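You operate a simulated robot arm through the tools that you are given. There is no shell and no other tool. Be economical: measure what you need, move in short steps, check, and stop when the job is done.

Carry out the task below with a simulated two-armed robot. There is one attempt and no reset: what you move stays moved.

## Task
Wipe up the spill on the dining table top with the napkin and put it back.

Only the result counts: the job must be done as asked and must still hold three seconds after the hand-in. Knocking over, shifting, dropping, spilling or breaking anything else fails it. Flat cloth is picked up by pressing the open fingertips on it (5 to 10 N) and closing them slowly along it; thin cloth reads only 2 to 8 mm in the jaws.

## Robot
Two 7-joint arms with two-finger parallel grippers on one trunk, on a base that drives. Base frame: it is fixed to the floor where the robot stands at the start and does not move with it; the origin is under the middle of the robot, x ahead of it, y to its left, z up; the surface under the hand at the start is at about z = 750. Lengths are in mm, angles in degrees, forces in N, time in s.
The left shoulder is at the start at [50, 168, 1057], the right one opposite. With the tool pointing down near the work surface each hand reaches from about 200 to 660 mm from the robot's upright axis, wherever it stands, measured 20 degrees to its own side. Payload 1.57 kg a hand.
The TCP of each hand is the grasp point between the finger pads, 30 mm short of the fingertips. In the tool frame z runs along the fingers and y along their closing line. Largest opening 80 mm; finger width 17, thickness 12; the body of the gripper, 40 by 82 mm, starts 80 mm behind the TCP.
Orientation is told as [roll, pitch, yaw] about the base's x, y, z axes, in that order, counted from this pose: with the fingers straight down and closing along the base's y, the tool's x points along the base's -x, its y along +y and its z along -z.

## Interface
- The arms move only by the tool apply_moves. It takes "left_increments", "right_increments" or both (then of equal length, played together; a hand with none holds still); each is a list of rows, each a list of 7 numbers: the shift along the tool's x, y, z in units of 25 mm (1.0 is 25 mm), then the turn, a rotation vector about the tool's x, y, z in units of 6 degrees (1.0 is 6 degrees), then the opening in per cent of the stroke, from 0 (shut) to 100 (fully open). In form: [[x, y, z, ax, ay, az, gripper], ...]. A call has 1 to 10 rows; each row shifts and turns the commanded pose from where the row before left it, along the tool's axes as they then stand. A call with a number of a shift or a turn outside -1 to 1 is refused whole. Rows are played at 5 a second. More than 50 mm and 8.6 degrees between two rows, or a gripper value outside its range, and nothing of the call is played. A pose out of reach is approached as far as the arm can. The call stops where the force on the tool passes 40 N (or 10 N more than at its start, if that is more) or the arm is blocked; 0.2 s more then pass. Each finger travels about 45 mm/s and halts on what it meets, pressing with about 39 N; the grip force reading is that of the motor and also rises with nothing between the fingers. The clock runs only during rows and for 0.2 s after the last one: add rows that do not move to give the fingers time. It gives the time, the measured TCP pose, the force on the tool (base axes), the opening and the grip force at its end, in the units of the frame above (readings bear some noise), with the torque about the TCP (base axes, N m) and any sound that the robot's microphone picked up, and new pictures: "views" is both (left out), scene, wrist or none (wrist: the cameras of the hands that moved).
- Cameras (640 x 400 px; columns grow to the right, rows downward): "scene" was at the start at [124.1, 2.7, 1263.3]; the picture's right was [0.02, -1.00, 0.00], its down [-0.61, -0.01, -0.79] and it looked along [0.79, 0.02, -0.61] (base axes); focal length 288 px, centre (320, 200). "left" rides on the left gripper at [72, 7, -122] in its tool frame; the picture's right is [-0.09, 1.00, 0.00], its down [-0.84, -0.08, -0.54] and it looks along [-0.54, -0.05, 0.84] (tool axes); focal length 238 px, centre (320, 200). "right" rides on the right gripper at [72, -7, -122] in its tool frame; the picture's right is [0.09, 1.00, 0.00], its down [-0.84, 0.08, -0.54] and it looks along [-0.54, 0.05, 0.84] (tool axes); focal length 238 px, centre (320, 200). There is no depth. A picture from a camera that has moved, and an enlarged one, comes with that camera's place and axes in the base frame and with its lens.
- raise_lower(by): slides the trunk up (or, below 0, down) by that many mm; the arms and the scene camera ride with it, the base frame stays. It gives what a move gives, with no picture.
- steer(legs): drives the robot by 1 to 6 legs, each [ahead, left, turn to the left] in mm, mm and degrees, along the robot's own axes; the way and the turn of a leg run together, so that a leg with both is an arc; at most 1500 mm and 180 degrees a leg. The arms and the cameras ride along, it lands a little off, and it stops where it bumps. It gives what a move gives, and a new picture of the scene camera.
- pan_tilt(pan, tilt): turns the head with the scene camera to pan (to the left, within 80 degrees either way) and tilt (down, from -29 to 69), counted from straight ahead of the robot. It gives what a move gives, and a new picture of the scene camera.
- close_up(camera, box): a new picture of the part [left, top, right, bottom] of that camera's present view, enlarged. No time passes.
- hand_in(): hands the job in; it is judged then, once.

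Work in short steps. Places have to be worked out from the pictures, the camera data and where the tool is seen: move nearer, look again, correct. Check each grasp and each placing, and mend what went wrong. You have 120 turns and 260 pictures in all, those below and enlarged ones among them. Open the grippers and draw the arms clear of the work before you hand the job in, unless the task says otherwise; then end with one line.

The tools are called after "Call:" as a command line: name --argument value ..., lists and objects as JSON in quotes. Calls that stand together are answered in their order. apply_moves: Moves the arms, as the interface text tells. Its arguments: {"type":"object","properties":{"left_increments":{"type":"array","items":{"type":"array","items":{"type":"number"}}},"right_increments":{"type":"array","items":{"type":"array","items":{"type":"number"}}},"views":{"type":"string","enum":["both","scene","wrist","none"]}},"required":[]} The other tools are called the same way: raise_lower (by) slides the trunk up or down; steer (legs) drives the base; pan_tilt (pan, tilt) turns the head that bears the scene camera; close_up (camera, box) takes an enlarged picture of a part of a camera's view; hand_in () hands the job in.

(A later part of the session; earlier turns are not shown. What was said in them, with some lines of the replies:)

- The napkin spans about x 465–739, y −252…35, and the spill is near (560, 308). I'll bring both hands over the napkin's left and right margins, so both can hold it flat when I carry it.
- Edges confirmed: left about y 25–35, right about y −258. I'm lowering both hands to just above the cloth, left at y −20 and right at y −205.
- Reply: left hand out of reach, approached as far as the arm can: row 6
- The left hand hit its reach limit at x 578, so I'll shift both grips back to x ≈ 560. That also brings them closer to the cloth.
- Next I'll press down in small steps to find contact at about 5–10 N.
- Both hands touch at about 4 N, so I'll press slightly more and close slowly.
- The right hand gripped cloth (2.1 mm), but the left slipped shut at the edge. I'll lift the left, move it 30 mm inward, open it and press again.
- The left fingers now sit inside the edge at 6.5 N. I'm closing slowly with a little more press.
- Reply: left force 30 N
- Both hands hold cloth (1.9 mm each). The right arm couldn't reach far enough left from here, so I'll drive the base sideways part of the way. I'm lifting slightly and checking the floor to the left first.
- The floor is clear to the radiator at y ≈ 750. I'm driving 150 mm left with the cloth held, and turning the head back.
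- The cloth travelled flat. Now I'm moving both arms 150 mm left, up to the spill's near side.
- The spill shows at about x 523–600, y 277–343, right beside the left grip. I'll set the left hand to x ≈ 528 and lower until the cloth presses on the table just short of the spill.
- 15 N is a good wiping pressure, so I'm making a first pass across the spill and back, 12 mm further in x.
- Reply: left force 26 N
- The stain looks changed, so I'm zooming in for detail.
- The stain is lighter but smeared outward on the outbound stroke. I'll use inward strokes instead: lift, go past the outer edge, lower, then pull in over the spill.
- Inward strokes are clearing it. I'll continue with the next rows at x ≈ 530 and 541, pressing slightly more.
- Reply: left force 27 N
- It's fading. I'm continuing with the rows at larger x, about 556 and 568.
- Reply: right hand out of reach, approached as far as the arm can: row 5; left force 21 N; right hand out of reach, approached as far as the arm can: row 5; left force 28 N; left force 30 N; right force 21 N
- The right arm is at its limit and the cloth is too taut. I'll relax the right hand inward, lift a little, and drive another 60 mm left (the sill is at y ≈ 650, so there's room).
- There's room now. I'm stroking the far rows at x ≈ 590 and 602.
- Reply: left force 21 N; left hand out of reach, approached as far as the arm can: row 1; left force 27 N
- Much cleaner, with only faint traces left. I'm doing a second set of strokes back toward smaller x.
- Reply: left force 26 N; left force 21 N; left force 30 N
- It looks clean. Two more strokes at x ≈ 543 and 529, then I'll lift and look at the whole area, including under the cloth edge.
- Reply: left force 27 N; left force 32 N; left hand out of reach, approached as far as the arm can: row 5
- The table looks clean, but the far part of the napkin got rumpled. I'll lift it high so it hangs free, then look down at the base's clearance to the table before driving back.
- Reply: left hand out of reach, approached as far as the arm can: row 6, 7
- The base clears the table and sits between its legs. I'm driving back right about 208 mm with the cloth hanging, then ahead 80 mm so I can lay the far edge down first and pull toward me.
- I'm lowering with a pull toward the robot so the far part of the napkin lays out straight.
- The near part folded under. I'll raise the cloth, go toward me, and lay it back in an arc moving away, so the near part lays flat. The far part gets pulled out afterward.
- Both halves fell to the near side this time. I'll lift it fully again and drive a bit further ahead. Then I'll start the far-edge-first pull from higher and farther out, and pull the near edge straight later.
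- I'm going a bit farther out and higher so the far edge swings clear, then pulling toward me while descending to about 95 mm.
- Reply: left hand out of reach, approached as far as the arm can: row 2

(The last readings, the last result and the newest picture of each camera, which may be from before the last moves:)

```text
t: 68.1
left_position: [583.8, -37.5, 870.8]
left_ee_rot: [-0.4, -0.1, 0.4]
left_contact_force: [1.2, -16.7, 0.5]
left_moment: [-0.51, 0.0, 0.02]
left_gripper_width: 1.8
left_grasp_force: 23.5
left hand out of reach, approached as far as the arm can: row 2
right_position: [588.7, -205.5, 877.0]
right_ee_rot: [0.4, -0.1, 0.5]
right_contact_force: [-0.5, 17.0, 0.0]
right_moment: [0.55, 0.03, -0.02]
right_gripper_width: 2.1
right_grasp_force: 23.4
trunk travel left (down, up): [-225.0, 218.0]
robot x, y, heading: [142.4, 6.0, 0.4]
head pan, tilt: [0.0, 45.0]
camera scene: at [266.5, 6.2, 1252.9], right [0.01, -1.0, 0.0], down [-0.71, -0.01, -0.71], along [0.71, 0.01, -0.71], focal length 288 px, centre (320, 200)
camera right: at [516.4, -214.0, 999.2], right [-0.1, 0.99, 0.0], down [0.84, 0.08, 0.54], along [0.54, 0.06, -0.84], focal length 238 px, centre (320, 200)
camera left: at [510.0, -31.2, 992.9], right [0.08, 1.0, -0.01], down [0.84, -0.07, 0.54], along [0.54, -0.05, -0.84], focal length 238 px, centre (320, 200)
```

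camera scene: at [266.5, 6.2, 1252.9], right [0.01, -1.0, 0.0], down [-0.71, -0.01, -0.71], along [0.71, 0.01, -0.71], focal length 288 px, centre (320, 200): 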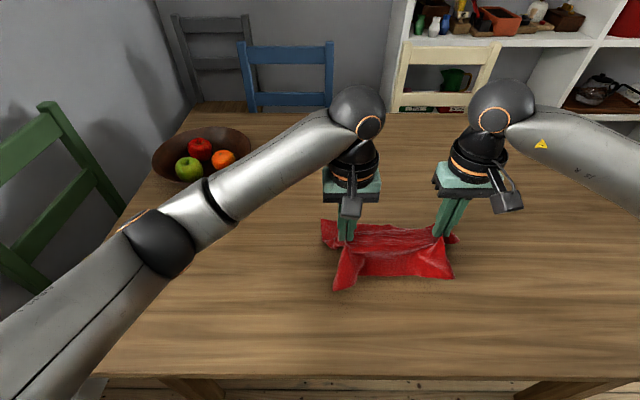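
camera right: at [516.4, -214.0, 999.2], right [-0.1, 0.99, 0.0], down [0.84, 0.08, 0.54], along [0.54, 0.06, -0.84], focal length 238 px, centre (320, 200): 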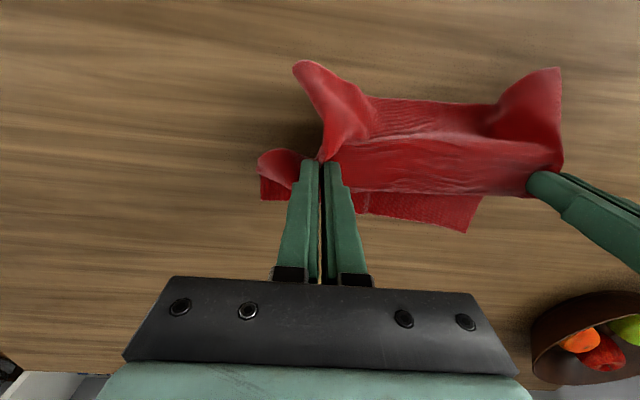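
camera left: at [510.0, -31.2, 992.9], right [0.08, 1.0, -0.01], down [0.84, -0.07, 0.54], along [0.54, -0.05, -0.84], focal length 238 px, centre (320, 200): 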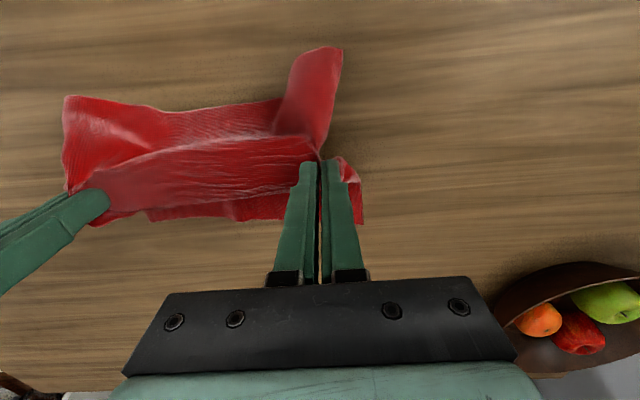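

The far part now trails out beyond the hands and the near part flares toward me. I'm easing the tension and lowering nearly straight down.

Call:
apply_moves --left_increments '[[0.2, -0.1, 0.9, 0, 0, 0, 0], [0.2, 0, 0.9, 0, 0, 0, 0], [0, 0, 0.9, 0, 0, 0, 0], [-0.2, 0, 0.5, 0, 0, 0, 0], [0, 0, 0, 0, 0, 0, 0]]' --right_increments '[[0.2, 0.2, 0.95, 0, 0, 0, 0], [0.2, 0, 1, 0, 0, 0, 0], [0, 0, 1, 0, 0, 0, 0], [-0.2, 0, 0.5, 0, 0, 0, 0], [0, 0, 0, 0, 0, 0, 0]]'

```text
t: 69.3
left_position: [576.2, -39.0, 789.1]
left_ee_rot: [0.0, 0.0, 0.4]
left_contact_force: [-0.1, -6.5, 0.5]
left_moment: [-0.23, -0.02, 0.0]
left_gripper_width: 1.6
left_grasp_force: 23.9
right_position: [584.8, -200.7, 791.1]
right_ee_rot: [0.1, 0.0, 0.4]
right_contact_force: [-0.4, 6.8, -0.8]
right_moment: [0.2, 0.0, 0.01]
right_gripper_width: 2.1
right_grasp_force: 23.6
trunk travel left (down, up): [-225.0, 218.0]
robot x, y, heading: [146.1, 3.4, 0.4]
head pan, tilt: [0.0, 45.0]
camera scene: at [266.6, 6.3, 1252.9], right [0.01, -1.0, 0.0], down [-0.71, -0.01, -0.71], along [0.71, 0.01, -0.71], focal length 288 px, centre (320, 200)
camera right: at [513.6, -209.7, 912.9], right [-0.1, 0.99, 0.0], down [0.84, 0.08, 0.54], along [0.54, 0.06, -0.84], focal length 238 px, centre (320, 200)
camera left: at [503.2, -32.8, 911.7], right [0.08, 1.0, 0.0], down [0.84, -0.07, 0.54], along [0.54, -0.05, -0.84], focal length 238 px, centre (320, 200)
```

scene: 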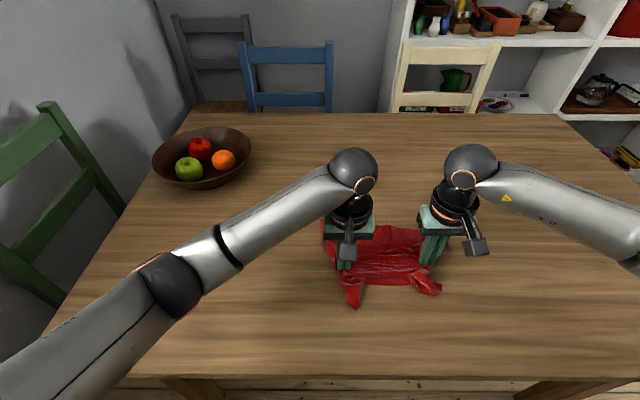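
right: 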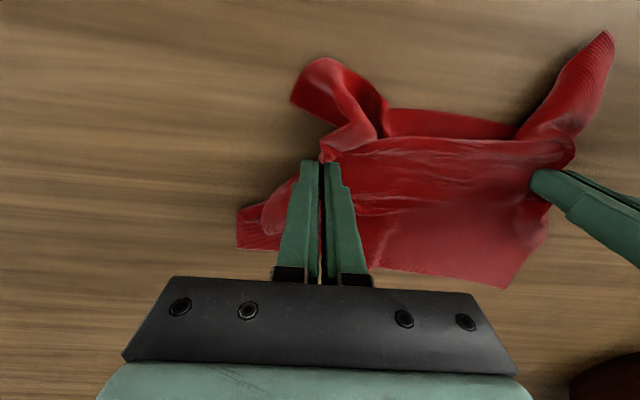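
left: 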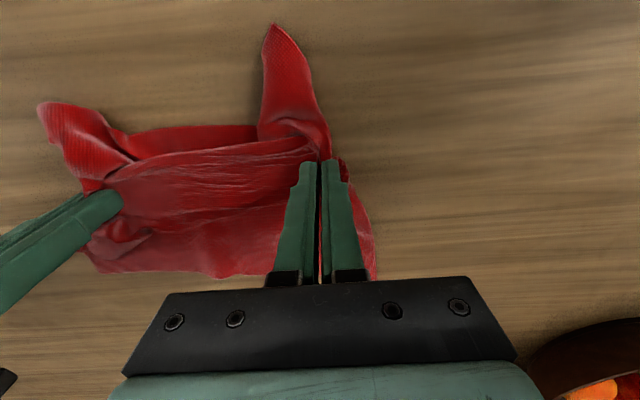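

That's much better: the far part is laid out and the near corners point toward me. I'll release and look from above.

Call:
apply_moves --left_increments '[[0, 0, 0.25, 0, 0, 0, 0], [0, 0, 0, 0, 0, 0, 15], [0, 0, 0, 0, 0, 0, 30], [0, 0, -0.5, 0, 0, 0, 30], [0, 0, -1, 0, 0, 0, 30], [0.5, 0.8, -1, 0, 0, 0, 40], [0.8, 1, -1, 0, 0, 0, 50], [0.8, 1, -1, 0, 0, 0, 50]]' --right_increments '[[0, 0, 0.25, 0, 0, 0, 0], [0, 0, 0, 0, 0, 0, 15], [0, 0, 0, 0, 0, 0, 30], [0, 0, -0.5, 0, 0, 0, 30], [0, 0, -1, 0, 0, 0, 30], [0.5, -0.8, -1, 0, 0, 0, 40], [0.8, -1, -1, 0, 0, 0, 50], [0.8, -1, -1, 0, 0, 0, 50]]'

```text
t: 71.1
left_position: [521.4, 32.4, 899.5]
left_ee_rot: [-0.1, 0.2, 0.4]
left_contact_force: [0.2, -0.1, -1.1]
left_moment: [0.0, -0.02, -0.02]
left_gripper_width: 40.1
left_grasp_force: 0.2
right_position: [534.4, -270.5, 898.7]
right_ee_rot: [0.1, 0.0, 0.5]
right_contact_force: [0.1, 0.5, 0.5]
right_moment: [-0.02, 0.03, -0.05]
right_gripper_width: 40.2
right_grasp_force: 0.0
trunk travel left (down, up): [-225.0, 218.0]
robot x, y, heading: [147.1, 3.4, 0.3]
head pan, tilt: [0.0, 45.0]
camera scene: at [266.3, 6.3, 1252.9], right [0.01, -1.0, 0.0], down [-0.71, -0.01, -0.71], along [0.71, 0.01, -0.71], focal length 288 px, centre (320, 200)
camera right: at [461.7, -280.2, 1020.8], right [-0.1, 0.99, 0.0], down [0.84, 0.08, 0.54], along [0.54, 0.06, -0.84], focal length 238 px, centre (320, 200)
camera left: at [449.3, 38.3, 1020.5], right [0.08, 1.0, 0.0], down [0.84, -0.07, 0.54], along [0.54, -0.05, -0.84], focal length 238 px, centre (320, 200)
```

scene: 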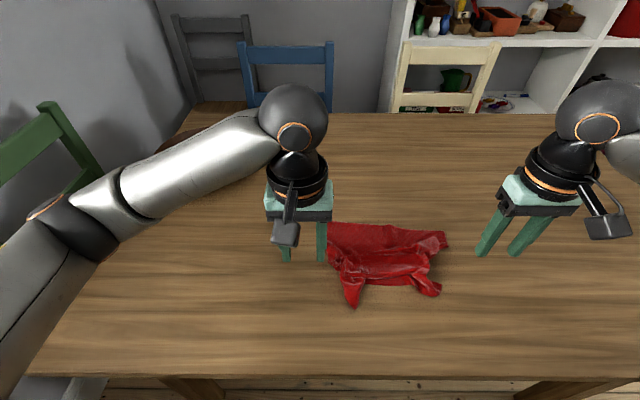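
right: 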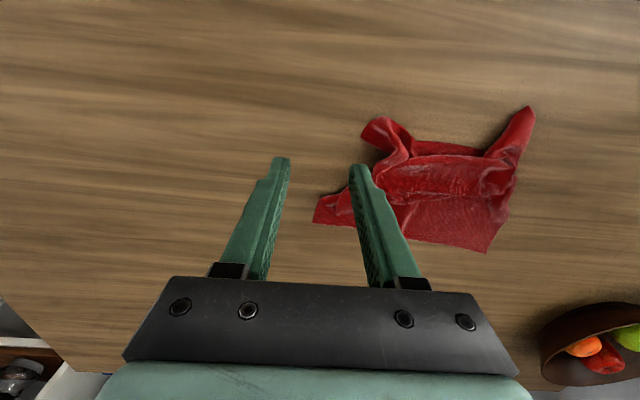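
left: 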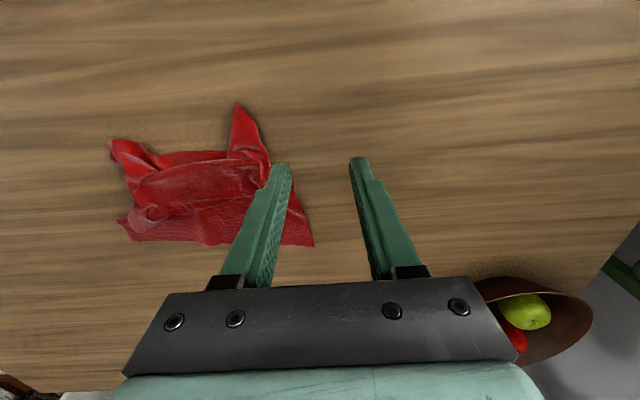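

Released. Corners are now roughly: NL (494,−57), NR (528,−209), FL (704,4) and FR (673,−264). I'll pinch the two near corners and pull them out to their original places, so I'm moving over them first.

Call:
apply_moves --left_increments '[[0.3, -0.9, 0.6, 0, 0, 0, 50], [0.3, -0.9, 0.8, 0, 0, 0, 50], [0, -0.9, 0.9, 0, 0, 0, 50], [0, -0.8, 0.9, 0, 0, 0, 50], [0, 0, 0.8, 0, 0, 0, 50]]' --right_increments '[[-0.1, 0.6, 0.6, 0, 0, 0, 50], [0, 0.6, 0.8, 0, 0, 0, 50], [0, 0.6, 0.9, 0, 0, 0, 50], [0, 0.55, 0.9, 0, 0, 0, 50], [0, 0, 0.8, 0, 0, 0, 50]]' --views "wrist"

```text
t: 72.3
left_position: [509.1, -58.3, 798.1]
left_ee_rot: [-0.1, 0.0, 0.4]
left_contact_force: [-1.1, -0.3, -0.5]
left_moment: [-0.02, -0.02, 0.0]
left_gripper_width: 40.0
left_grasp_force: 0.0
right_position: [535.8, -214.1, 795.3]
right_ee_rot: [0.0, 0.0, 0.5]
right_contact_force: [0.4, -0.2, -0.4]
right_moment: [0.0, 0.02, 0.01]
right_gripper_width: 40.0
right_grasp_force: 0.2
trunk travel left (down, up): [-225.0, 218.0]
robot x, y, heading: [144.0, 4.9, 0.3]
head pan, tilt: [0.0, 45.0]
camera right: at [463.0, -223.0, 918.2], right [-0.1, 0.99, 0.0], down [0.84, 0.08, 0.54], along [0.54, 0.06, -0.84], focal length 238 px, centre (320, 200)
camera left: at [436.7, -52.1, 919.5], right [0.08, 1.0, 0.0], down [0.84, -0.07, 0.54], along [0.54, -0.05, -0.84], focal length 238 px, centre (320, 200)
```

right: 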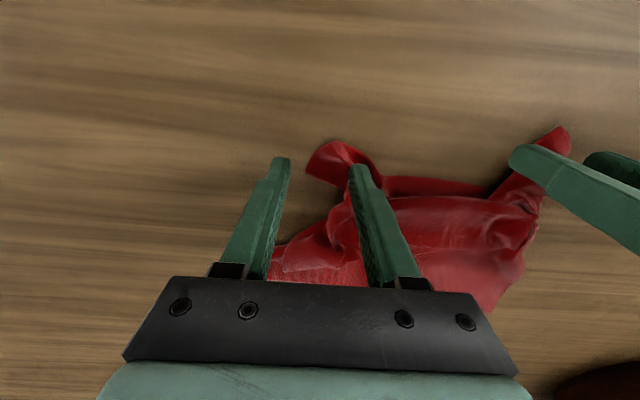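
left: 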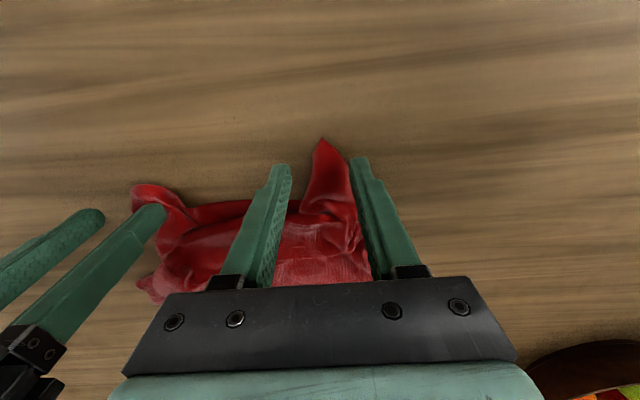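

The left hand straddles its corner. The right needs to move +y about 15 mm and open a bit wider before both lower.

Call:
apply_moves --left_increments '[[0, 0.1, 0, 0, 0, 0, 50], [0, 0, 0.4, 0, 0, 0, 50], [0, 0, 0.25, 0, 0, 0, 50], [0, 0, 0, 0, 0, 0, 50]]' --right_increments '[[0, 0.6, 0, 0, 0, 0, 60], [0, 0, 0.3, 0, 0, 0, 60], [0, 0, 0.25, 0, 0, 0, 60], [0, 0, 0, 0, 0, 0, 60]]' --views "wrist"

```text
t: 73.3
left_position: [508.6, -54.9, 780.2]
left_ee_rot: [-0.1, -0.1, 0.4]
left_contact_force: [-0.8, 0.7, 0.3]
left_moment: [-0.01, -0.01, -0.01]
left_gripper_width: 40.0
left_grasp_force: 0.0
right_position: [535.7, -198.4, 782.7]
right_ee_rot: [0.1, 0.1, 0.5]
right_contact_force: [0.4, 0.7, -0.5]
right_moment: [0.03, 0.02, -0.01]
right_gripper_width: 47.7
right_grasp_force: 0.0
trunk travel left (down, up): [-225.0, 218.0]
robot x, y, heading: [148.8, 5.5, 0.5]
head pan, tilt: [0.0, 45.0]
camera right: at [463.8, -206.4, 905.4], right [-0.1, 0.99, 0.0], down [0.84, 0.08, 0.54], along [0.54, 0.06, -0.84], focal length 238 px, centre (320, 200)
camera left: at [436.5, -48.5, 902.2], right [0.08, 1.0, 0.0], down [0.84, -0.07, 0.54], along [0.54, -0.05, -0.84], focal length 238 px, centre (320, 200)
```

right: 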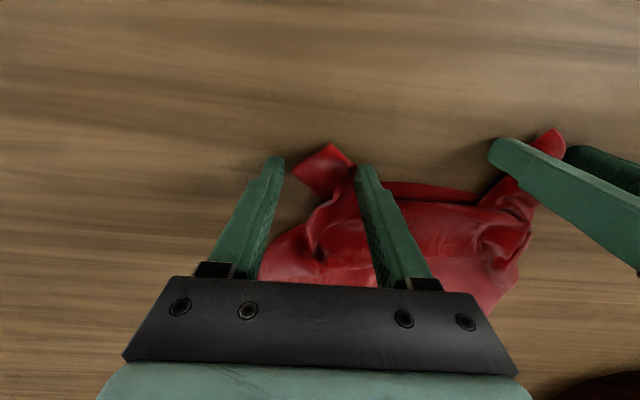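
left: 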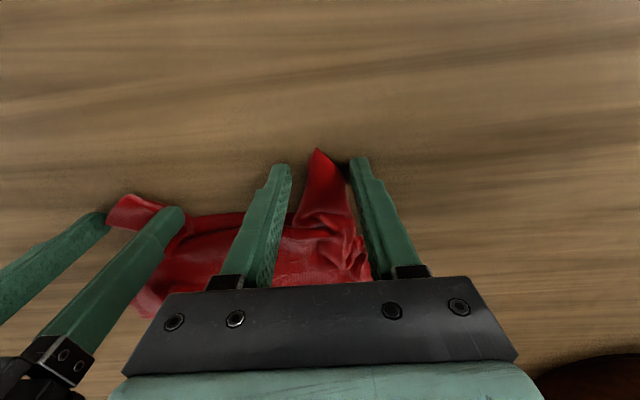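

Both corners are between the fingers, so I'm closing.

Call:
apply_moves --left_increments '[[0, 0, 0, 0, 0, 0, 30], [0, 0, 0, 0, 0, 0, 15], [0, 0, 0, 0, 0, 0, 0], [0, 0, 0, 0, 0, 0, 0], [0, 0, 0, 0, 0, 0, 0]]' --right_increments '[[0, 0, 0, 0, 0, 0, 30], [0, 0, 0, 0, 0, 0, 15], [0, 0, 0, 0, 0, 0, 0], [0, 0, 0, 0, 0, 0, 0], [0, 0, 0, 0, 0, 0, 0]]' --views "wrist"

```text
t: 74.5
left_position: [509.5, -55.0, 780.3]
left_ee_rot: [-0.1, 0.0, 0.4]
left_contact_force: [-0.4, -0.1, 0.6]
left_moment: [0.0, 0.0, 0.01]
left_gripper_width: 1.8
left_grasp_force: 23.7
right_position: [536.2, -196.8, 782.7]
right_ee_rot: [0.2, -0.1, 0.6]
right_contact_force: [0.2, -1.0, 4.9]
right_moment: [-0.04, 0.04, 0.0]
right_gripper_width: 2.7
right_grasp_force: 24.0
trunk travel left (down, up): [-225.0, 218.0]
robot x, y, heading: [147.6, 6.4, 0.5]
head pan, tilt: [0.0, 45.0]
camera right: at [463.6, -206.5, 905.8], right [-0.1, 0.99, 0.0], down [0.84, 0.08, 0.54], along [0.54, 0.06, -0.84], focal length 238 px, centre (320, 200)
camera left: at [436.3, -48.6, 902.5], right [0.08, 1.0, 0.0], down [0.84, -0.07, 0.54], along [0.54, -0.05, -0.84], focal length 238 px, centre (320, 200)
```

right: 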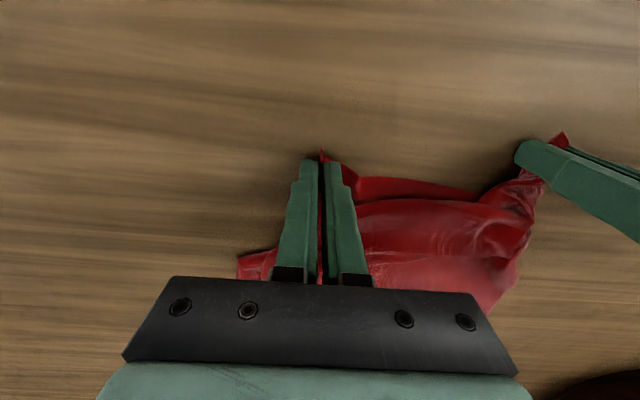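
left: 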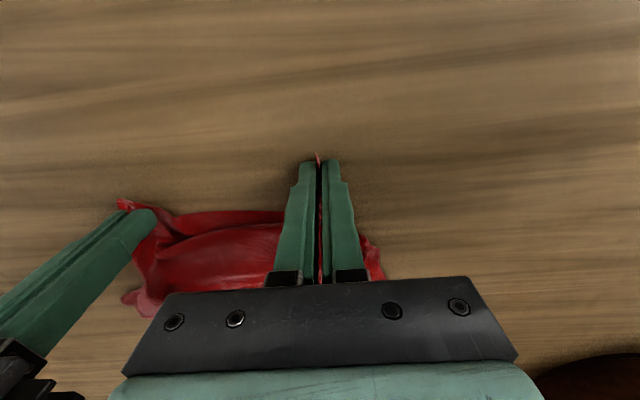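

Both corners are gripped (1.8 and 2.7 mm). I'm spreading them out toward the original near corners with a slight lift.

Call:
apply_moves --left_increments '[[0, 0, -0.8, 0, 0, 0, 0], [0.3, 0.75, 0, 0, 0, 0, 0], [0.3, 0.75, 0, 0, 0, 0, 0], [0.3, 0.75, 0, 0, 0, 0, 0], [0.3, 0.75, 0, 0, 0, 0, 0], [0, 0, 0.6, 0, 0, 0, 0]]' --right_increments '[[0, 0, -0.8, 0, 0, 0, 0], [0.55, -0.45, 0, 0, 0, 0, 0], [0.55, -0.45, 0, 0, 0, 0, 0], [0.55, -0.45, 0, 0, 0, 0, 0], [0.55, -0.45, 0, 0, 0, 0, 0], [0, 0, 0.6, 0, 0, 0, 0]]'

```text
t: 75.9
left_position: [475.8, 14.9, 787.1]
left_ee_rot: [-1.2, -0.1, 0.2]
left_contact_force: [0.1, -37.4, -1.1]
left_moment: [-0.82, 0.02, -0.34]
left_gripper_width: 2.4
left_grasp_force: 23.7
right_position: [480.4, -238.4, 785.1]
right_ee_rot: [1.3, -0.1, 1.0]
right_contact_force: [-0.2, 37.0, 2.9]
right_moment: [1.16, 0.0, 0.23]
right_gripper_width: 2.1
right_grasp_force: 23.8
trunk travel left (down, up): [-225.0, 218.0]
robot x, y, heading: [148.6, 4.5, 0.5]
head pan, tilt: [0.0, 45.0]
camera scene: at [266.5, 6.3, 1252.9], right [0.01, -1.0, 0.0], down [-0.71, -0.01, -0.71], along [0.71, 0.01, -0.71], focal length 288 px, centre (320, 200)
camera right: at [408.1, -250.3, 908.3], right [-0.11, 0.99, 0.02], down [0.83, 0.08, 0.55], along [0.54, 0.08, -0.84], focal length 238 px, centre (320, 200)
camera left: at [403.7, 23.1, 909.2], right [0.09, 1.0, -0.02], down [0.84, -0.06, 0.54], along [0.54, -0.07, -0.84], focal length 238 px, centre (320, 200)
```

scene: 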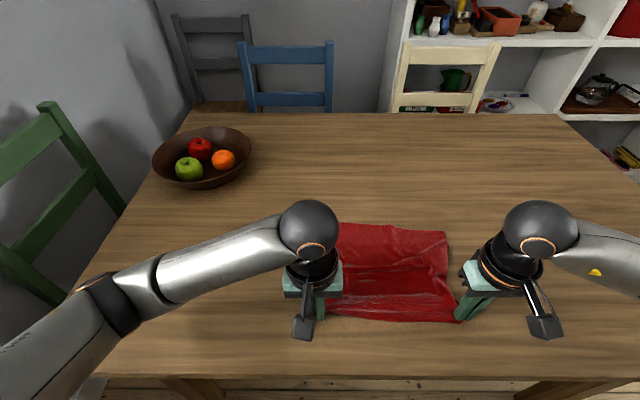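
right: 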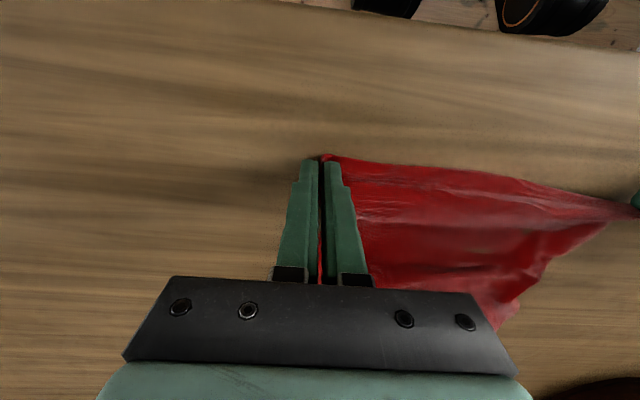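
left: 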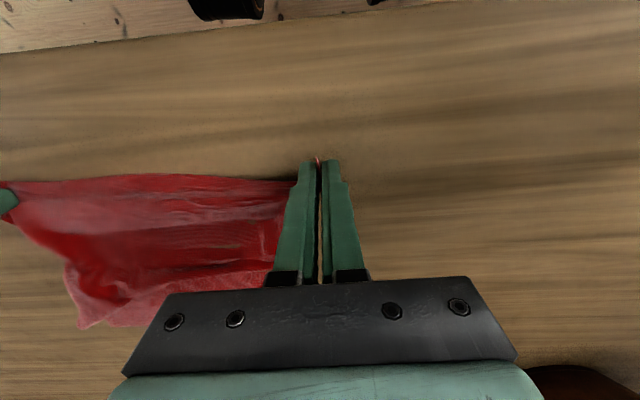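

Excellent: the near edge is spread full length. I'll relax the tension, lower and release, then lift away.

Call:
apply_moves --left_increments '[[0, -0.2, 0.2, 0, 0, 0, 0], [0, 0, 0, 0, 0, 0, 0], [0, 0, 0, 0, 0, 0, 12], [0, 0, 0, 0, 0, 0, 20], [0, 0, -0.8, 0, 0, 0, 20], [0, 0, -1, 0, 0, 0, 50], [-0.8, 0.5, -1, 0, 0, 0, 50], [-0.8, 0.5, -1, 0, 0, 0, 50]]' --right_increments '[[0, 0.2, 0.15, 0, 0, 0, 0], [0, 0, 0, 0, 0, 0, 0], [0, 0, 0, 0, 0, 0, 12], [0, 0, 0, 0, 0, 0, 20], [0, 0, -0.8, 0, 0, 0, 20], [0, 0, -1, 0, 0, 0, 50], [-0.8, -0.5, -1, 0, 0, 0, 50], [-0.8, -0.5, -1, 0, 0, 0, 50]]'

```text
t: 77.7
left_position: [518.5, 41.1, 876.8]
left_ee_rot: [0.0, 0.0, 0.3]
left_contact_force: [0.6, -1.0, 0.0]
left_moment: [-0.02, -0.01, 0.0]
left_gripper_width: 40.4
left_grasp_force: 0.1
right_position: [521.5, -263.5, 879.6]
right_ee_rot: [0.0, 0.1, 0.5]
right_contact_force: [0.4, 0.0, 0.4]
right_moment: [0.0, -0.01, -0.02]
right_gripper_width: 39.9
right_grasp_force: 0.0
trunk travel left (down, up): [-225.0, 218.0]
robot x, y, heading: [147.9, 3.8, 0.5]
head pan, tilt: [0.0, 45.0]
camera scene: at [266.7, 6.3, 1252.8], right [0.01, -1.0, 0.0], down [-0.71, -0.01, -0.71], along [0.71, 0.01, -0.71], focal length 288 px, centre (320, 200)
camera right: at [450.1, -272.4, 1002.6], right [-0.1, 0.99, 0.0], down [0.84, 0.08, 0.54], along [0.54, 0.06, -0.84], focal length 238 px, centre (320, 200)
camera left: at [445.2, 47.0, 998.2], right [0.09, 1.0, 0.0], down [0.84, -0.07, 0.54], along [0.54, -0.05, -0.84], focal length 238 px, centre (320, 200)
```

scene: 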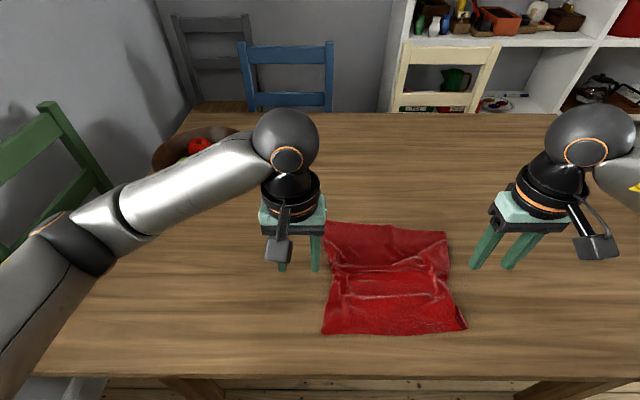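
right: 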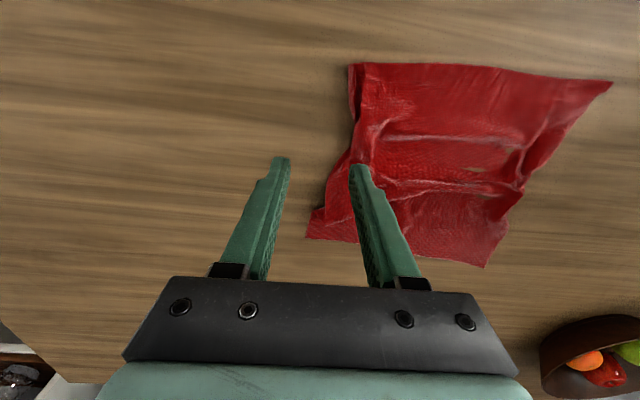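
left: 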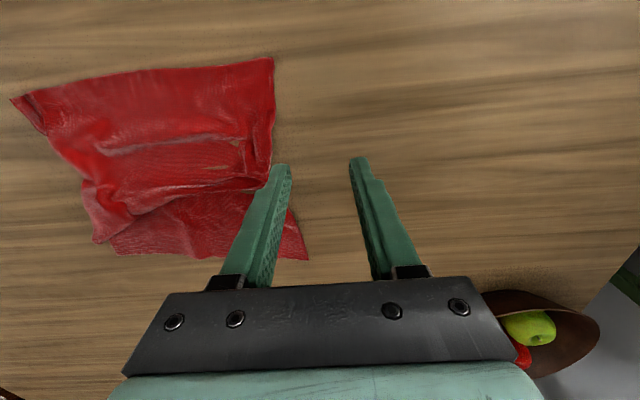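

Great: the near half is flat. The far corners are at about (704,0) and (675,−265), versus the original (738,±). I'll move over them to pinch and pull them out.

Call:
apply_moves --left_increments '[[-0.957, -0.406, 0, 0, 0, 0, 38], [-0.957, -0.406, 0, 0, 0, 0, 38], [-0.957, -0.406, 0.4, 0, 0, 0, 38], [-0.957, -0.406, 0.6, 0, 0, 0, 38], [-0.957, -0.406, 0.6, 0, 0, 0, 38], [-0.957, -0.406, 0.7, 0, 0, 0, 38], [-0.957, -0.406, 0.7, 0, 0, 0, 38]]' --right_increments '[[-0.8, 0.174, 0, 0, 0, 0, 38], [-0.8, 0.174, 0, 0, 0, 0, 38], [-0.8, 0.174, 0.4, 0, 0, 0, 38], [-0.8, 0.174, 0.6, 0, 0, 0, 38], [-0.8, 0.174, 0.6, 0, 0, 0, 38], [-0.8, 0.174, 0.7, 0, 0, 0, 38], [-0.8, 0.174, 0.7, 0, 0, 0, 38]]' --views "wrist"

```text
t: 79.3
left_position: [683.7, -30.3, 800.0]
left_ee_rot: [-0.1, 0.0, 0.3]
left_contact_force: [-0.5, -0.7, 0.4]
left_moment: [-0.02, -0.01, 0.01]
left_gripper_width: 30.2
left_grasp_force: 0.0
right_position: [661.0, -231.6, 805.4]
right_ee_rot: [0.0, 0.0, 0.5]
right_contact_force: [0.2, 0.5, -0.3]
right_moment: [0.0, 0.0, -0.01]
right_gripper_width: 30.5
right_grasp_force: 0.0
trunk travel left (down, up): [-225.0, 218.0]
robot x, y, heading: [150.7, 4.1, 0.5]
head pan, tilt: [0.0, 45.0]
camera right: at [588.5, -240.4, 927.7], right [-0.1, 0.99, 0.0], down [0.84, 0.08, 0.54], along [0.54, 0.06, -0.84], focal length 238 px, centre (320, 200)
camera left: at [610.6, -24.1, 921.9], right [0.09, 1.0, 0.0], down [0.84, -0.07, 0.54], along [0.54, -0.05, -0.84], focal length 238 px, centre (320, 200)
```

right: 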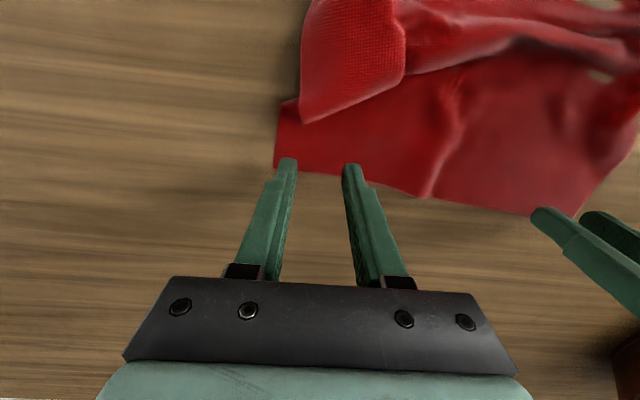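
left: 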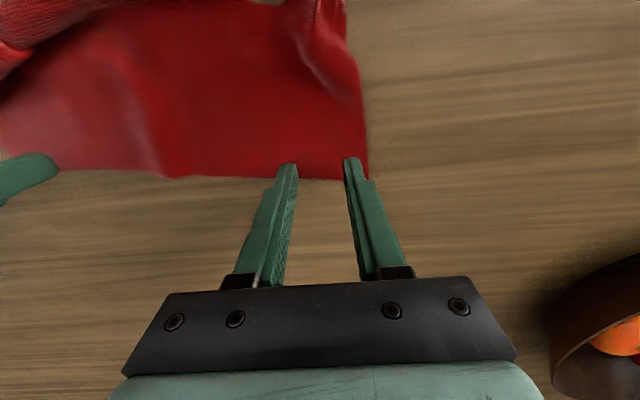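

The fingers sit just inside both far corners. I'm pressing down.

Call:
apply_moves --left_increments '[[0.15, -0.1, 0.5, 0, 0, 0, 38], [0, 0, 0.3, 0, 0, 0, 38], [0, 0, 0.06, 0, 0, 0, 38], [0, 0, 0, 0, 0, 0, 38]]' --right_increments '[[0.1, 0.1, 0.6, 0, 0, 0, 38], [0, 0, 0.4, 0, 0, 0, 38], [0, 0, 0.06, 0, 0, 0, 38], [0, 0, 0, 0, 0, 0, 38]]' --views "wrist"

```text
t: 80.3
left_position: [678.9, -30.1, 780.9]
left_ee_rot: [-0.2, -0.1, 0.4]
left_contact_force: [0.0, 1.1, 0.3]
left_moment: [-0.02, -0.03, -0.03]
left_gripper_width: 30.4
left_grasp_force: 0.0
right_position: [659.1, -228.9, 782.4]
right_ee_rot: [0.1, -0.6, 0.4]
right_contact_force: [-2.9, -2.6, 31.0]
right_moment: [-0.53, 0.12, -0.07]
right_gripper_width: 30.7
right_grasp_force: 0.3
trunk travel left (down, up): [-225.0, 218.0]
robot x, y, heading: [146.2, 4.6, 0.5]
head pan, tilt: [0.0, 45.0]
camera right: at [584.7, -237.6, 903.1], right [-0.1, 0.99, 0.0], down [0.83, 0.08, 0.55], along [0.55, 0.06, -0.84], focal length 238 px, centre (320, 200)
camera left: at [606.6, -24.5, 903.0], right [0.08, 1.0, 0.0], down [0.84, -0.07, 0.54], along [0.54, -0.05, -0.84], focal length 238 px, centre (320, 200)
```

right: 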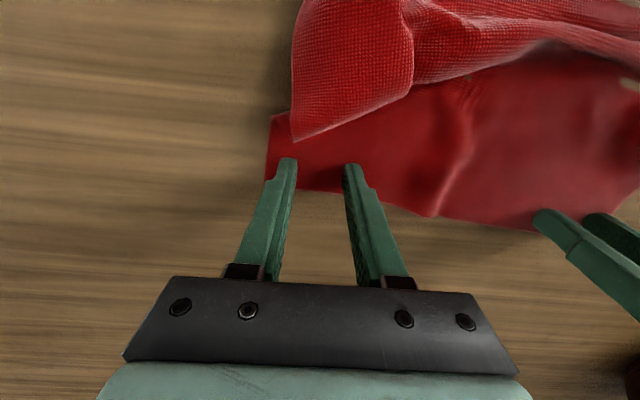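
left: 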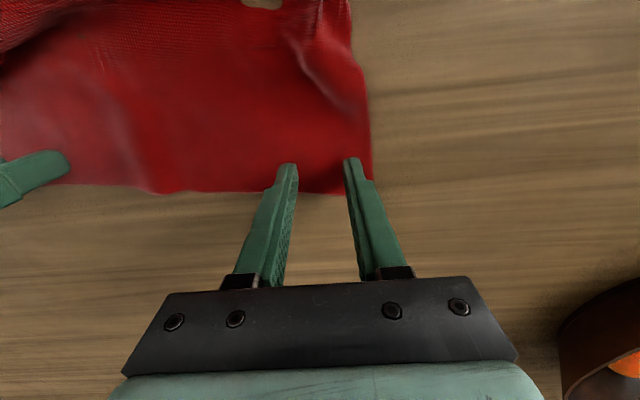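

The right presses too hard and the left barely touches. I'm adjusting both, then closing slowly.

Call:
apply_moves --left_increments '[[0, 0, 0.06, 0, 0, 0, 38], [0, 0, 0.05, 0, 0, 0, 38], [0, 0, 0, 0, 0, 0, 32], [0, 0, 0.02, 0, 0, 0, 26], [0, 0, 0, 0, 0, 0, 20], [0, 0, 0, 0, 0, 0, 14], [0, 0, 0, 0, 0, 0, 8], [0, 0, 0, 0, 0, 0, 0], [0, 0, 0, 0, 0, 0, 0]]' --right_increments '[[0, 0, -0.1, 0, 0, 0, 38], [0, 0, 0, 0, 0, 0, 38], [0, 0, 0, 0, 0, 0, 32], [0, 0, 0, 0, 0, 0, 26], [0, 0, 0, 0, 0, 0, 20], [0, 0, 0, 0, 0, 0, 14], [0, 0, 0, 0, 0, 0, 8], [0, 0, 0, 0, 0, 0, 0], [0, 0, 0, 0, 0, 0, 0]]' --views "wrist"

```text
t: 82.3
left_position: [682.9, -31.4, 781.3]
left_ee_rot: [-0.3, -0.5, 0.4]
left_contact_force: [-1.7, -1.6, 30.3]
left_moment: [0.07, 0.1, 0.04]
left_gripper_width: 2.0
left_grasp_force: 24.2
right_position: [657.2, -228.2, 781.3]
right_ee_rot: [0.1, -0.2, 0.5]
right_contact_force: [-0.7, 6.7, 5.0]
right_moment: [0.18, -0.02, 0.02]
right_gripper_width: 1.8
right_grasp_force: 23.2
trunk travel left (down, up): [-225.0, 218.0]
robot x, y, heading: [147.9, 4.4, 0.4]
head pan, tilt: [0.0, 45.0]
camera right: at [583.7, -237.1, 903.7], right [-0.1, 0.99, 0.0], down [0.83, 0.08, 0.54], along [0.54, 0.06, -0.84], focal length 238 px, centre (320, 200)
camera left: at [607.7, -25.2, 902.1], right [0.09, 1.0, 0.0], down [0.83, -0.07, 0.55], along [0.55, -0.05, -0.84], focal length 238 px, centre (320, 200)
```

right: 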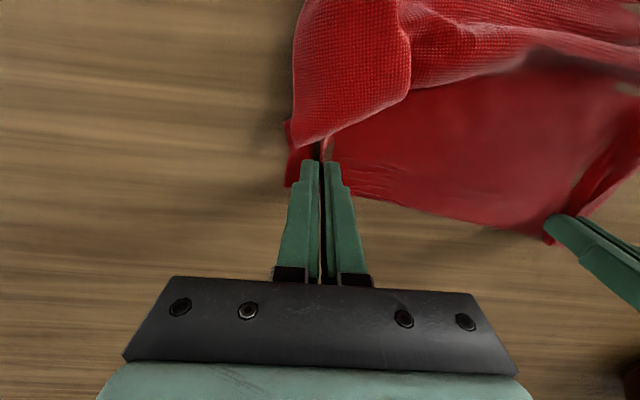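
left: 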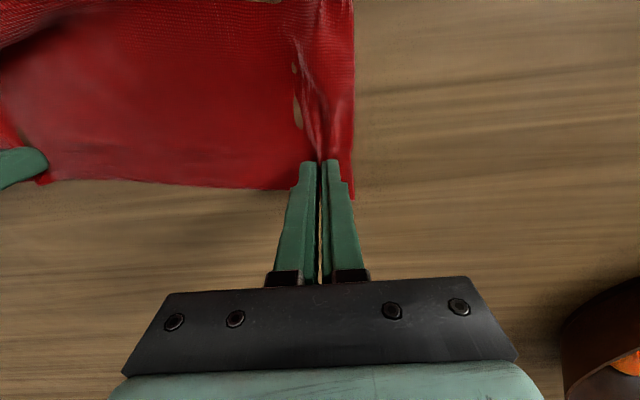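

Both far corners are gripped. I'm pulling them outward (+x), and +y about 18 mm to recentre.

Call:
apply_moves --left_increments '[[0, 0, -0.6, 0, 0, 0, 0], [-0.43, 0.24, 0, 0, 0, 0, 0], [-0.43, 0.24, 0, 0, 0, 0, 0], [-0.43, 0.24, 0, 0, 0, 0, 0], [0, 0, 0.3, 0, 0, 0, 0]]' --right_increments '[[0, 0, -0.6, 0, 0, 0, 0], [-0.75, 0.24, 0, 0, 0, 0, 0], [-0.75, 0.24, 0, 0, 0, 0, 0], [-0.75, 0.24, 0, 0, 0, 0, 0], [0, 0, 0.3, 0, 0, 0, 0]]'

```text
t: 83.5
left_position: [716.2, -11.6, 783.9]
left_ee_rot: [-0.2, 0.0, 0.4]
left_contact_force: [-0.2, -5.2, 0.5]
left_moment: [-0.16, 0.02, 0.05]
left_gripper_width: 1.8
left_grasp_force: 23.2
right_position: [714.3, -211.1, 787.8]
right_ee_rot: [0.1, 0.0, 0.5]
right_contact_force: [0.2, 5.1, 0.3]
right_moment: [0.13, 0.05, -0.02]
right_gripper_width: 1.8
right_grasp_force: 23.4
trunk travel left (down, up): [-225.0, 218.0]
robot x, y, heading: [145.1, 5.4, 0.4]
head pan, tilt: [0.0, 45.0]
camera scene: at [266.7, 6.3, 1252.9], right [0.01, -1.0, 0.0], down [-0.71, -0.01, -0.71], along [0.71, 0.01, -0.71], focal length 288 px, centre (320, 200)
camera right: at [641.8, -220.5, 910.6], right [-0.1, 0.99, 0.0], down [0.84, 0.08, 0.54], along [0.54, 0.06, -0.84], focal length 238 px, centre (320, 200)
camera left: at [641.8, -7.4, 905.2], right [0.09, 1.0, 0.0], down [0.84, -0.07, 0.54], along [0.54, -0.05, -0.84], focal length 238 px, centre (320, 200)
```

scene: 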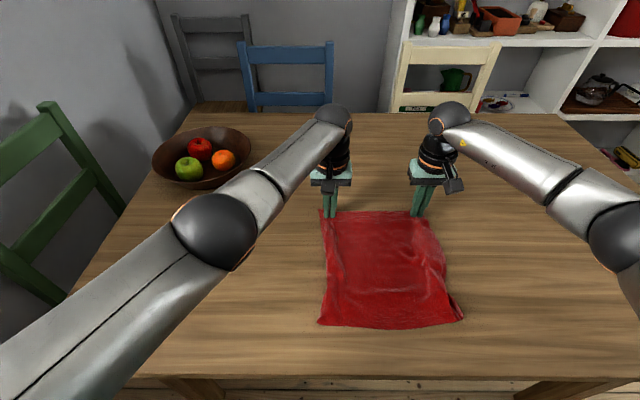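
right: 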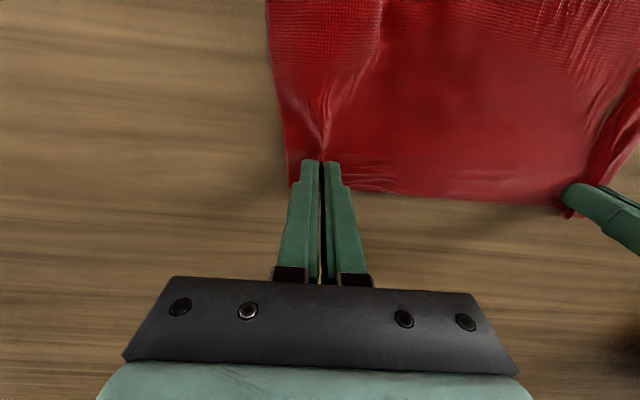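
left: 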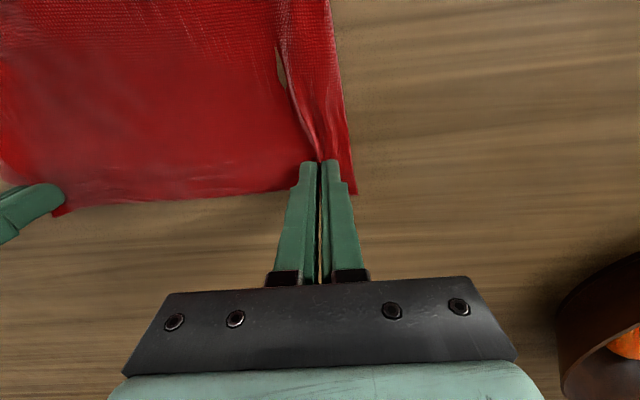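

The napkin is flat again, spanning x ≈ 460–735. I'm lowering, releasing and withdrawing upward.

Call:
apply_moves --left_increments '[[0, 0, 0.1, 0, 0, 0, 0], [0, 0, 0, 0, 0, 0, 15], [0, 0, 0, 0, 0, 0, 30], [0, 0, -0.6, 0, 0, 0, 30], [0, 0, -1, 0, 0, 0, 50], [0.5, 0.9, -1, 0, 0, 0, 100], [0.8, 1, -1, 0, 0, 0, 100], [0.8, 1, -1, 0, 0, 0, 100], [0.8, 1, 0, 0, 0, 0, 100]]' --right_increments '[[0, 0, 0.2, 0, 0, 0, 0], [0, 0, 0, 0, 0, 0, 15], [0, 0, 0, 0, 0, 0, 30], [0, 0, -0.6, 0, 0, 0, 30], [0, 0, -1, 0, 0, 0, 50], [0.5, -0.9, -1, 0, 0, 0, 100], [0.8, -1, -1, 0, 0, 0, 100], [0.8, -1, -1, 0, 0, 0, 100], [0.8, -1, 0, 0, 0, 0, 100]]'

Call:
steer --legs '[[-145, 0, 0]]'

```text
t: 85.5
left_position: [638.0, 82.2, 893.7]
left_ee_rot: [-0.1, 0.1, 0.5]
left_contact_force: [0.0, 0.9, -0.2]
left_moment: [0.0, -0.01, 0.01]
left_gripper_width: 80.0
left_grasp_force: 0.1
right_position: [639.6, -310.8, 897.8]
right_ee_rot: [0.1, 0.0, 0.4]
right_contact_force: [-0.1, 0.3, -0.8]
right_moment: [0.03, 0.02, 0.0]
right_gripper_width: 80.0
right_grasp_force: 0.0
trunk travel left (down, up): [-225.0, 218.0]
robot x, y, heading: [147.1, 2.4, 0.3]
head pan, tilt: [0.0, 45.0]
camera scene: at [266.4, 6.3, 1252.9], right [0.01, -1.0, 0.0], down [-0.71, -0.01, -0.71], along [0.71, 0.01, -0.71], focal length 288 px, centre (320, 200)
camera right: at [567.7, -318.7, 1020.8], right [-0.1, 0.99, 0.0], down [0.84, 0.08, 0.54], along [0.54, 0.06, -0.84], focal length 238 px, centre (320, 200)
camera left: at [565.3, 88.0, 1015.2], right [0.08, 1.0, 0.0], down [0.84, -0.07, 0.54], along [0.54, -0.05, -0.84], focal length 238 px, centre (320, 200)
```

scene: 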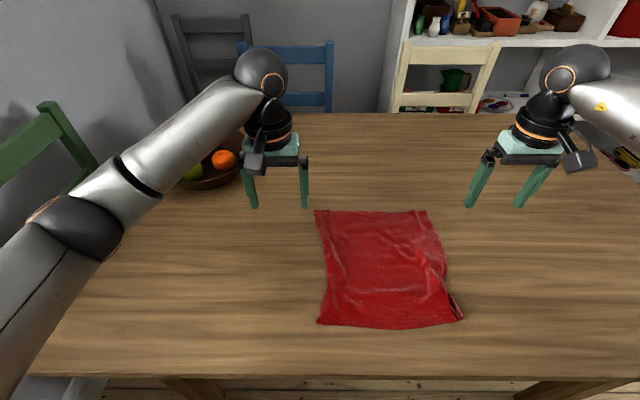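
right: 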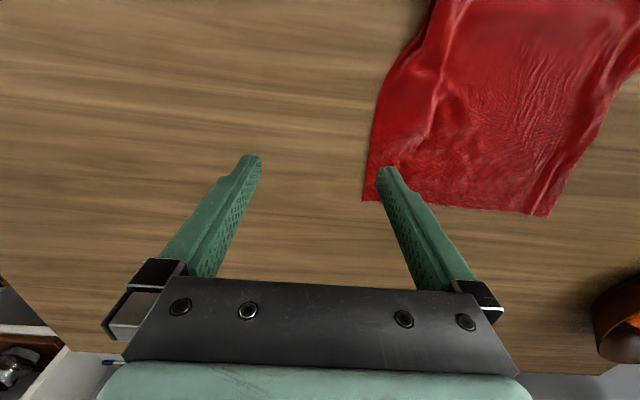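
left: 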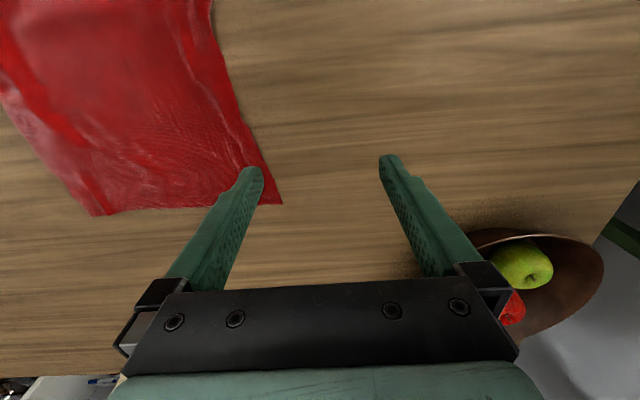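

```text
t: 86.8
left_position: [495.6, 80.0, 894.5]
left_ee_rot: [-0.1, 0.0, 0.3]
left_contact_force: [0.1, 0.8, 0.3]
left_moment: [-0.04, -0.06, -0.01]
left_gripper_width: 80.1
left_grasp_force: 0.0
right_position: [496.7, -310.6, 898.3]
right_ee_rot: [0.0, -0.1, 0.5]
right_contact_force: [-0.8, 0.7, -0.2]
right_moment: [0.0, -0.01, 0.03]
right_gripper_width: 79.9
right_grasp_force: 0.1
trunk travel left (down, up): [-225.0, 218.0]
robot x, y, heading: [3.9, -0.7, 0.5]
head pan, tilt: [0.0, 45.0]
camera scene: at [122.5, 5.2, 1252.9], right [0.01, -1.0, 0.0], down [-0.71, 0.0, -0.71], along [0.71, 0.0, -0.71], focal length 288 px, centre (320, 200)
```

scene: 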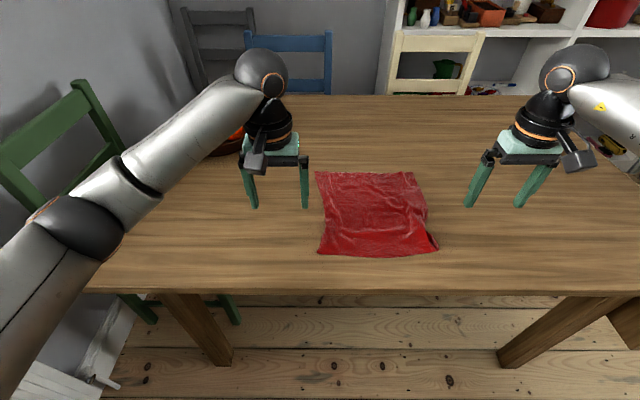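

The napkin is back in place. Now I'm moving the hands back up to about their starting places to inspect the spill area.

Call:
apply_moves --left_increments '[[0, 1, -0.5, 0, 0, 0, 100], [0, 1, -0.5, 0, 0, 0, 100], [0, 1, -0.5, 0, 0, 0, 100], [0, 1, -0.5, 0, 0, 0, 100], [0, 1, -0.5, 0, 0, 0, 100], [0, 1, -0.5, 0, 0, 0, 100], [0, 1, -0.5, 0, 0, 0, 100], [0, 1, -0.4, 0, 0, 0, 100], [0, 1, 0, 0, 0, 0, 100]]' --right_increments '[[0, 0, -0.5, 0, 0, 0, 100], [0, 0, -0.5, 0, 0, 0, 100], [0, 0, -0.5, 0, 0, 0, 100], [0, 0, -0.5, 0, 0, 0, 100], [0, 0, 0, 0, 0, 0, 100], [0, 0, 0, 0, 0, 0, 100], [0, 0, 0, 0, 0, 0, 100], [0, 0, 0, 0, 0, 0, 100], [0, 0, 0, 0, 0, 0, 100]]'

Call:
close_up --camera "left" --box '[200, 60, 480, 240]'

Call:
close_up --camera "scene" --box '[120, 120, 440, 320]'

```text
t: 88.8
left_position: [492.7, 306.9, 988.0]
left_ee_rot: [0.0, 0.0, 0.5]
left_contact_force: [0.1, -0.4, -0.3]
left_moment: [-0.03, -0.01, 0.01]
left_gripper_width: 79.9
left_grasp_force: 0.1
right_position: [496.4, -310.8, 949.1]
right_ee_rot: [0.1, 0.0, 0.5]
right_contact_force: [0.9, 0.4, -1.2]
right_moment: [-0.01, 0.0, -0.02]
right_gripper_width: 80.1
right_grasp_force: 0.1
trunk travel left (down, up): [-225.0, 218.0]
robot x, y, heading: [7.0, 3.7, 0.3]
head pan, tilt: [0.0, 45.0]
camera scene: at [122.8, 5.3, 1252.9], right [0.01, -1.0, 0.0], down [-0.71, 0.0, -0.71], along [0.71, 0.0, -0.71], focal length 288 px, centre (320, 200)
camera right: at [423.3, -319.3, 1070.4], right [-0.1, 0.99, 0.0], down [0.84, 0.08, 0.54], along [0.54, 0.06, -0.84], focal length 238 px, centre (320, 200)
camera left: at [420.3, 312.8, 1110.9], right [0.09, 1.0, 0.0], down [0.84, -0.07, 0.54], along [0.54, -0.05, -0.84], focal length 238 px, centre (320, 200)
```

scene: 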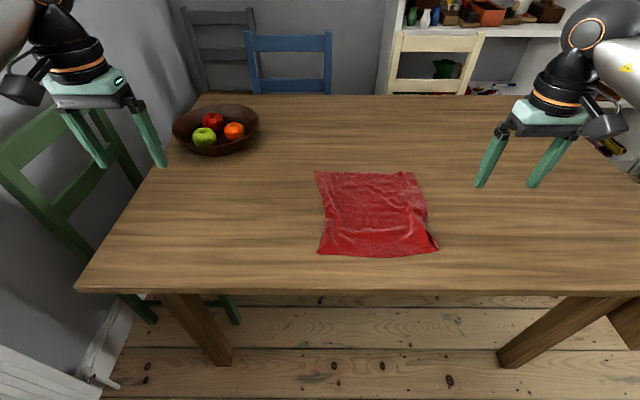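
right: 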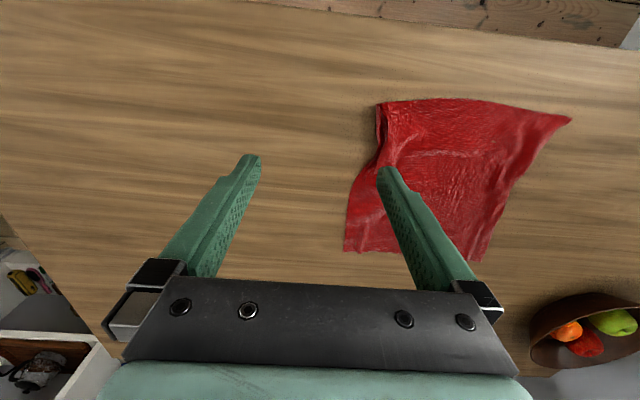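
left: 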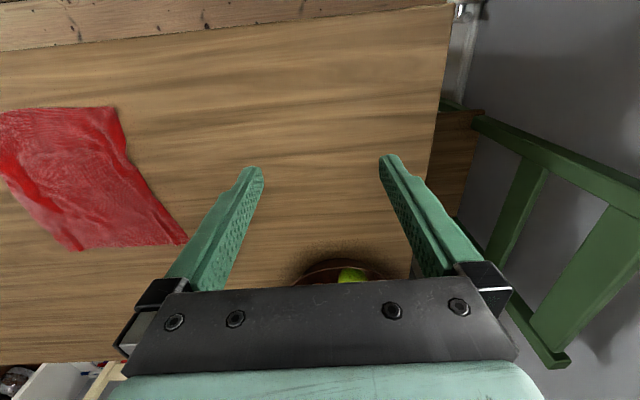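

```text
2.22 times, centred on (340, 150) of left
camera zoom: at [420.3, 312.8, 1110.9], right [0.09, 1.0, 0.0], down [0.84, -0.07, 0.54], along [0.54, -0.05, -0.84], focal length 530 px, centre (276, 311)
```

zoom: 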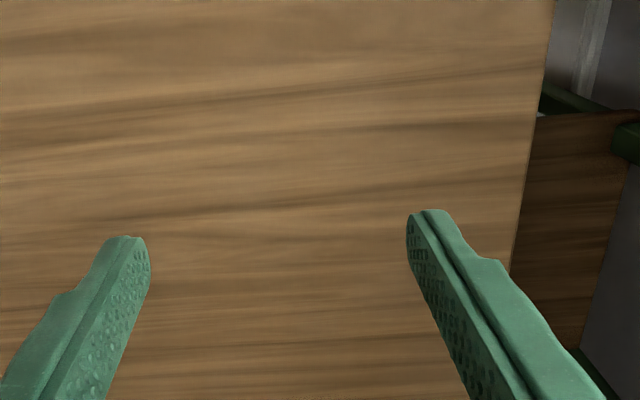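

```text
2.00 times, centred on (280, 220) of scene
camera zoom: at [122.8, 5.3, 1252.9], right [0.01, -1.0, 0.0], down [-0.71, 0.0, -0.71], along [0.71, 0.0, -0.71], focal length 576 px, centre (400, 160)
```

zoom: 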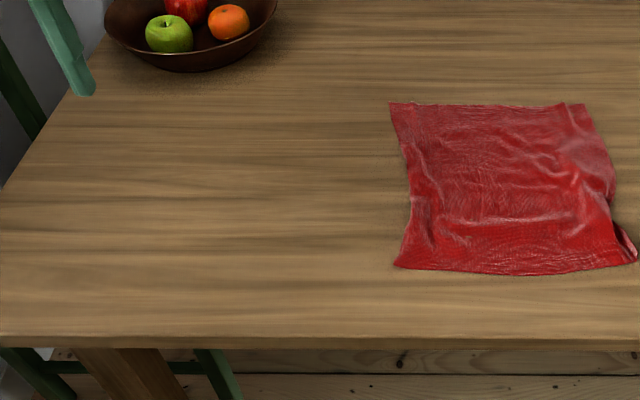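

The table is clean, the napkin lies flat in its original place, and the hands are open and clear. I'm handing in.

Call:
hand_in

```text
The job is handed in.
```

The spill is wiped up and the napkin is spread back where it was, with only slight wrinkles; nothing else on the table was moved.
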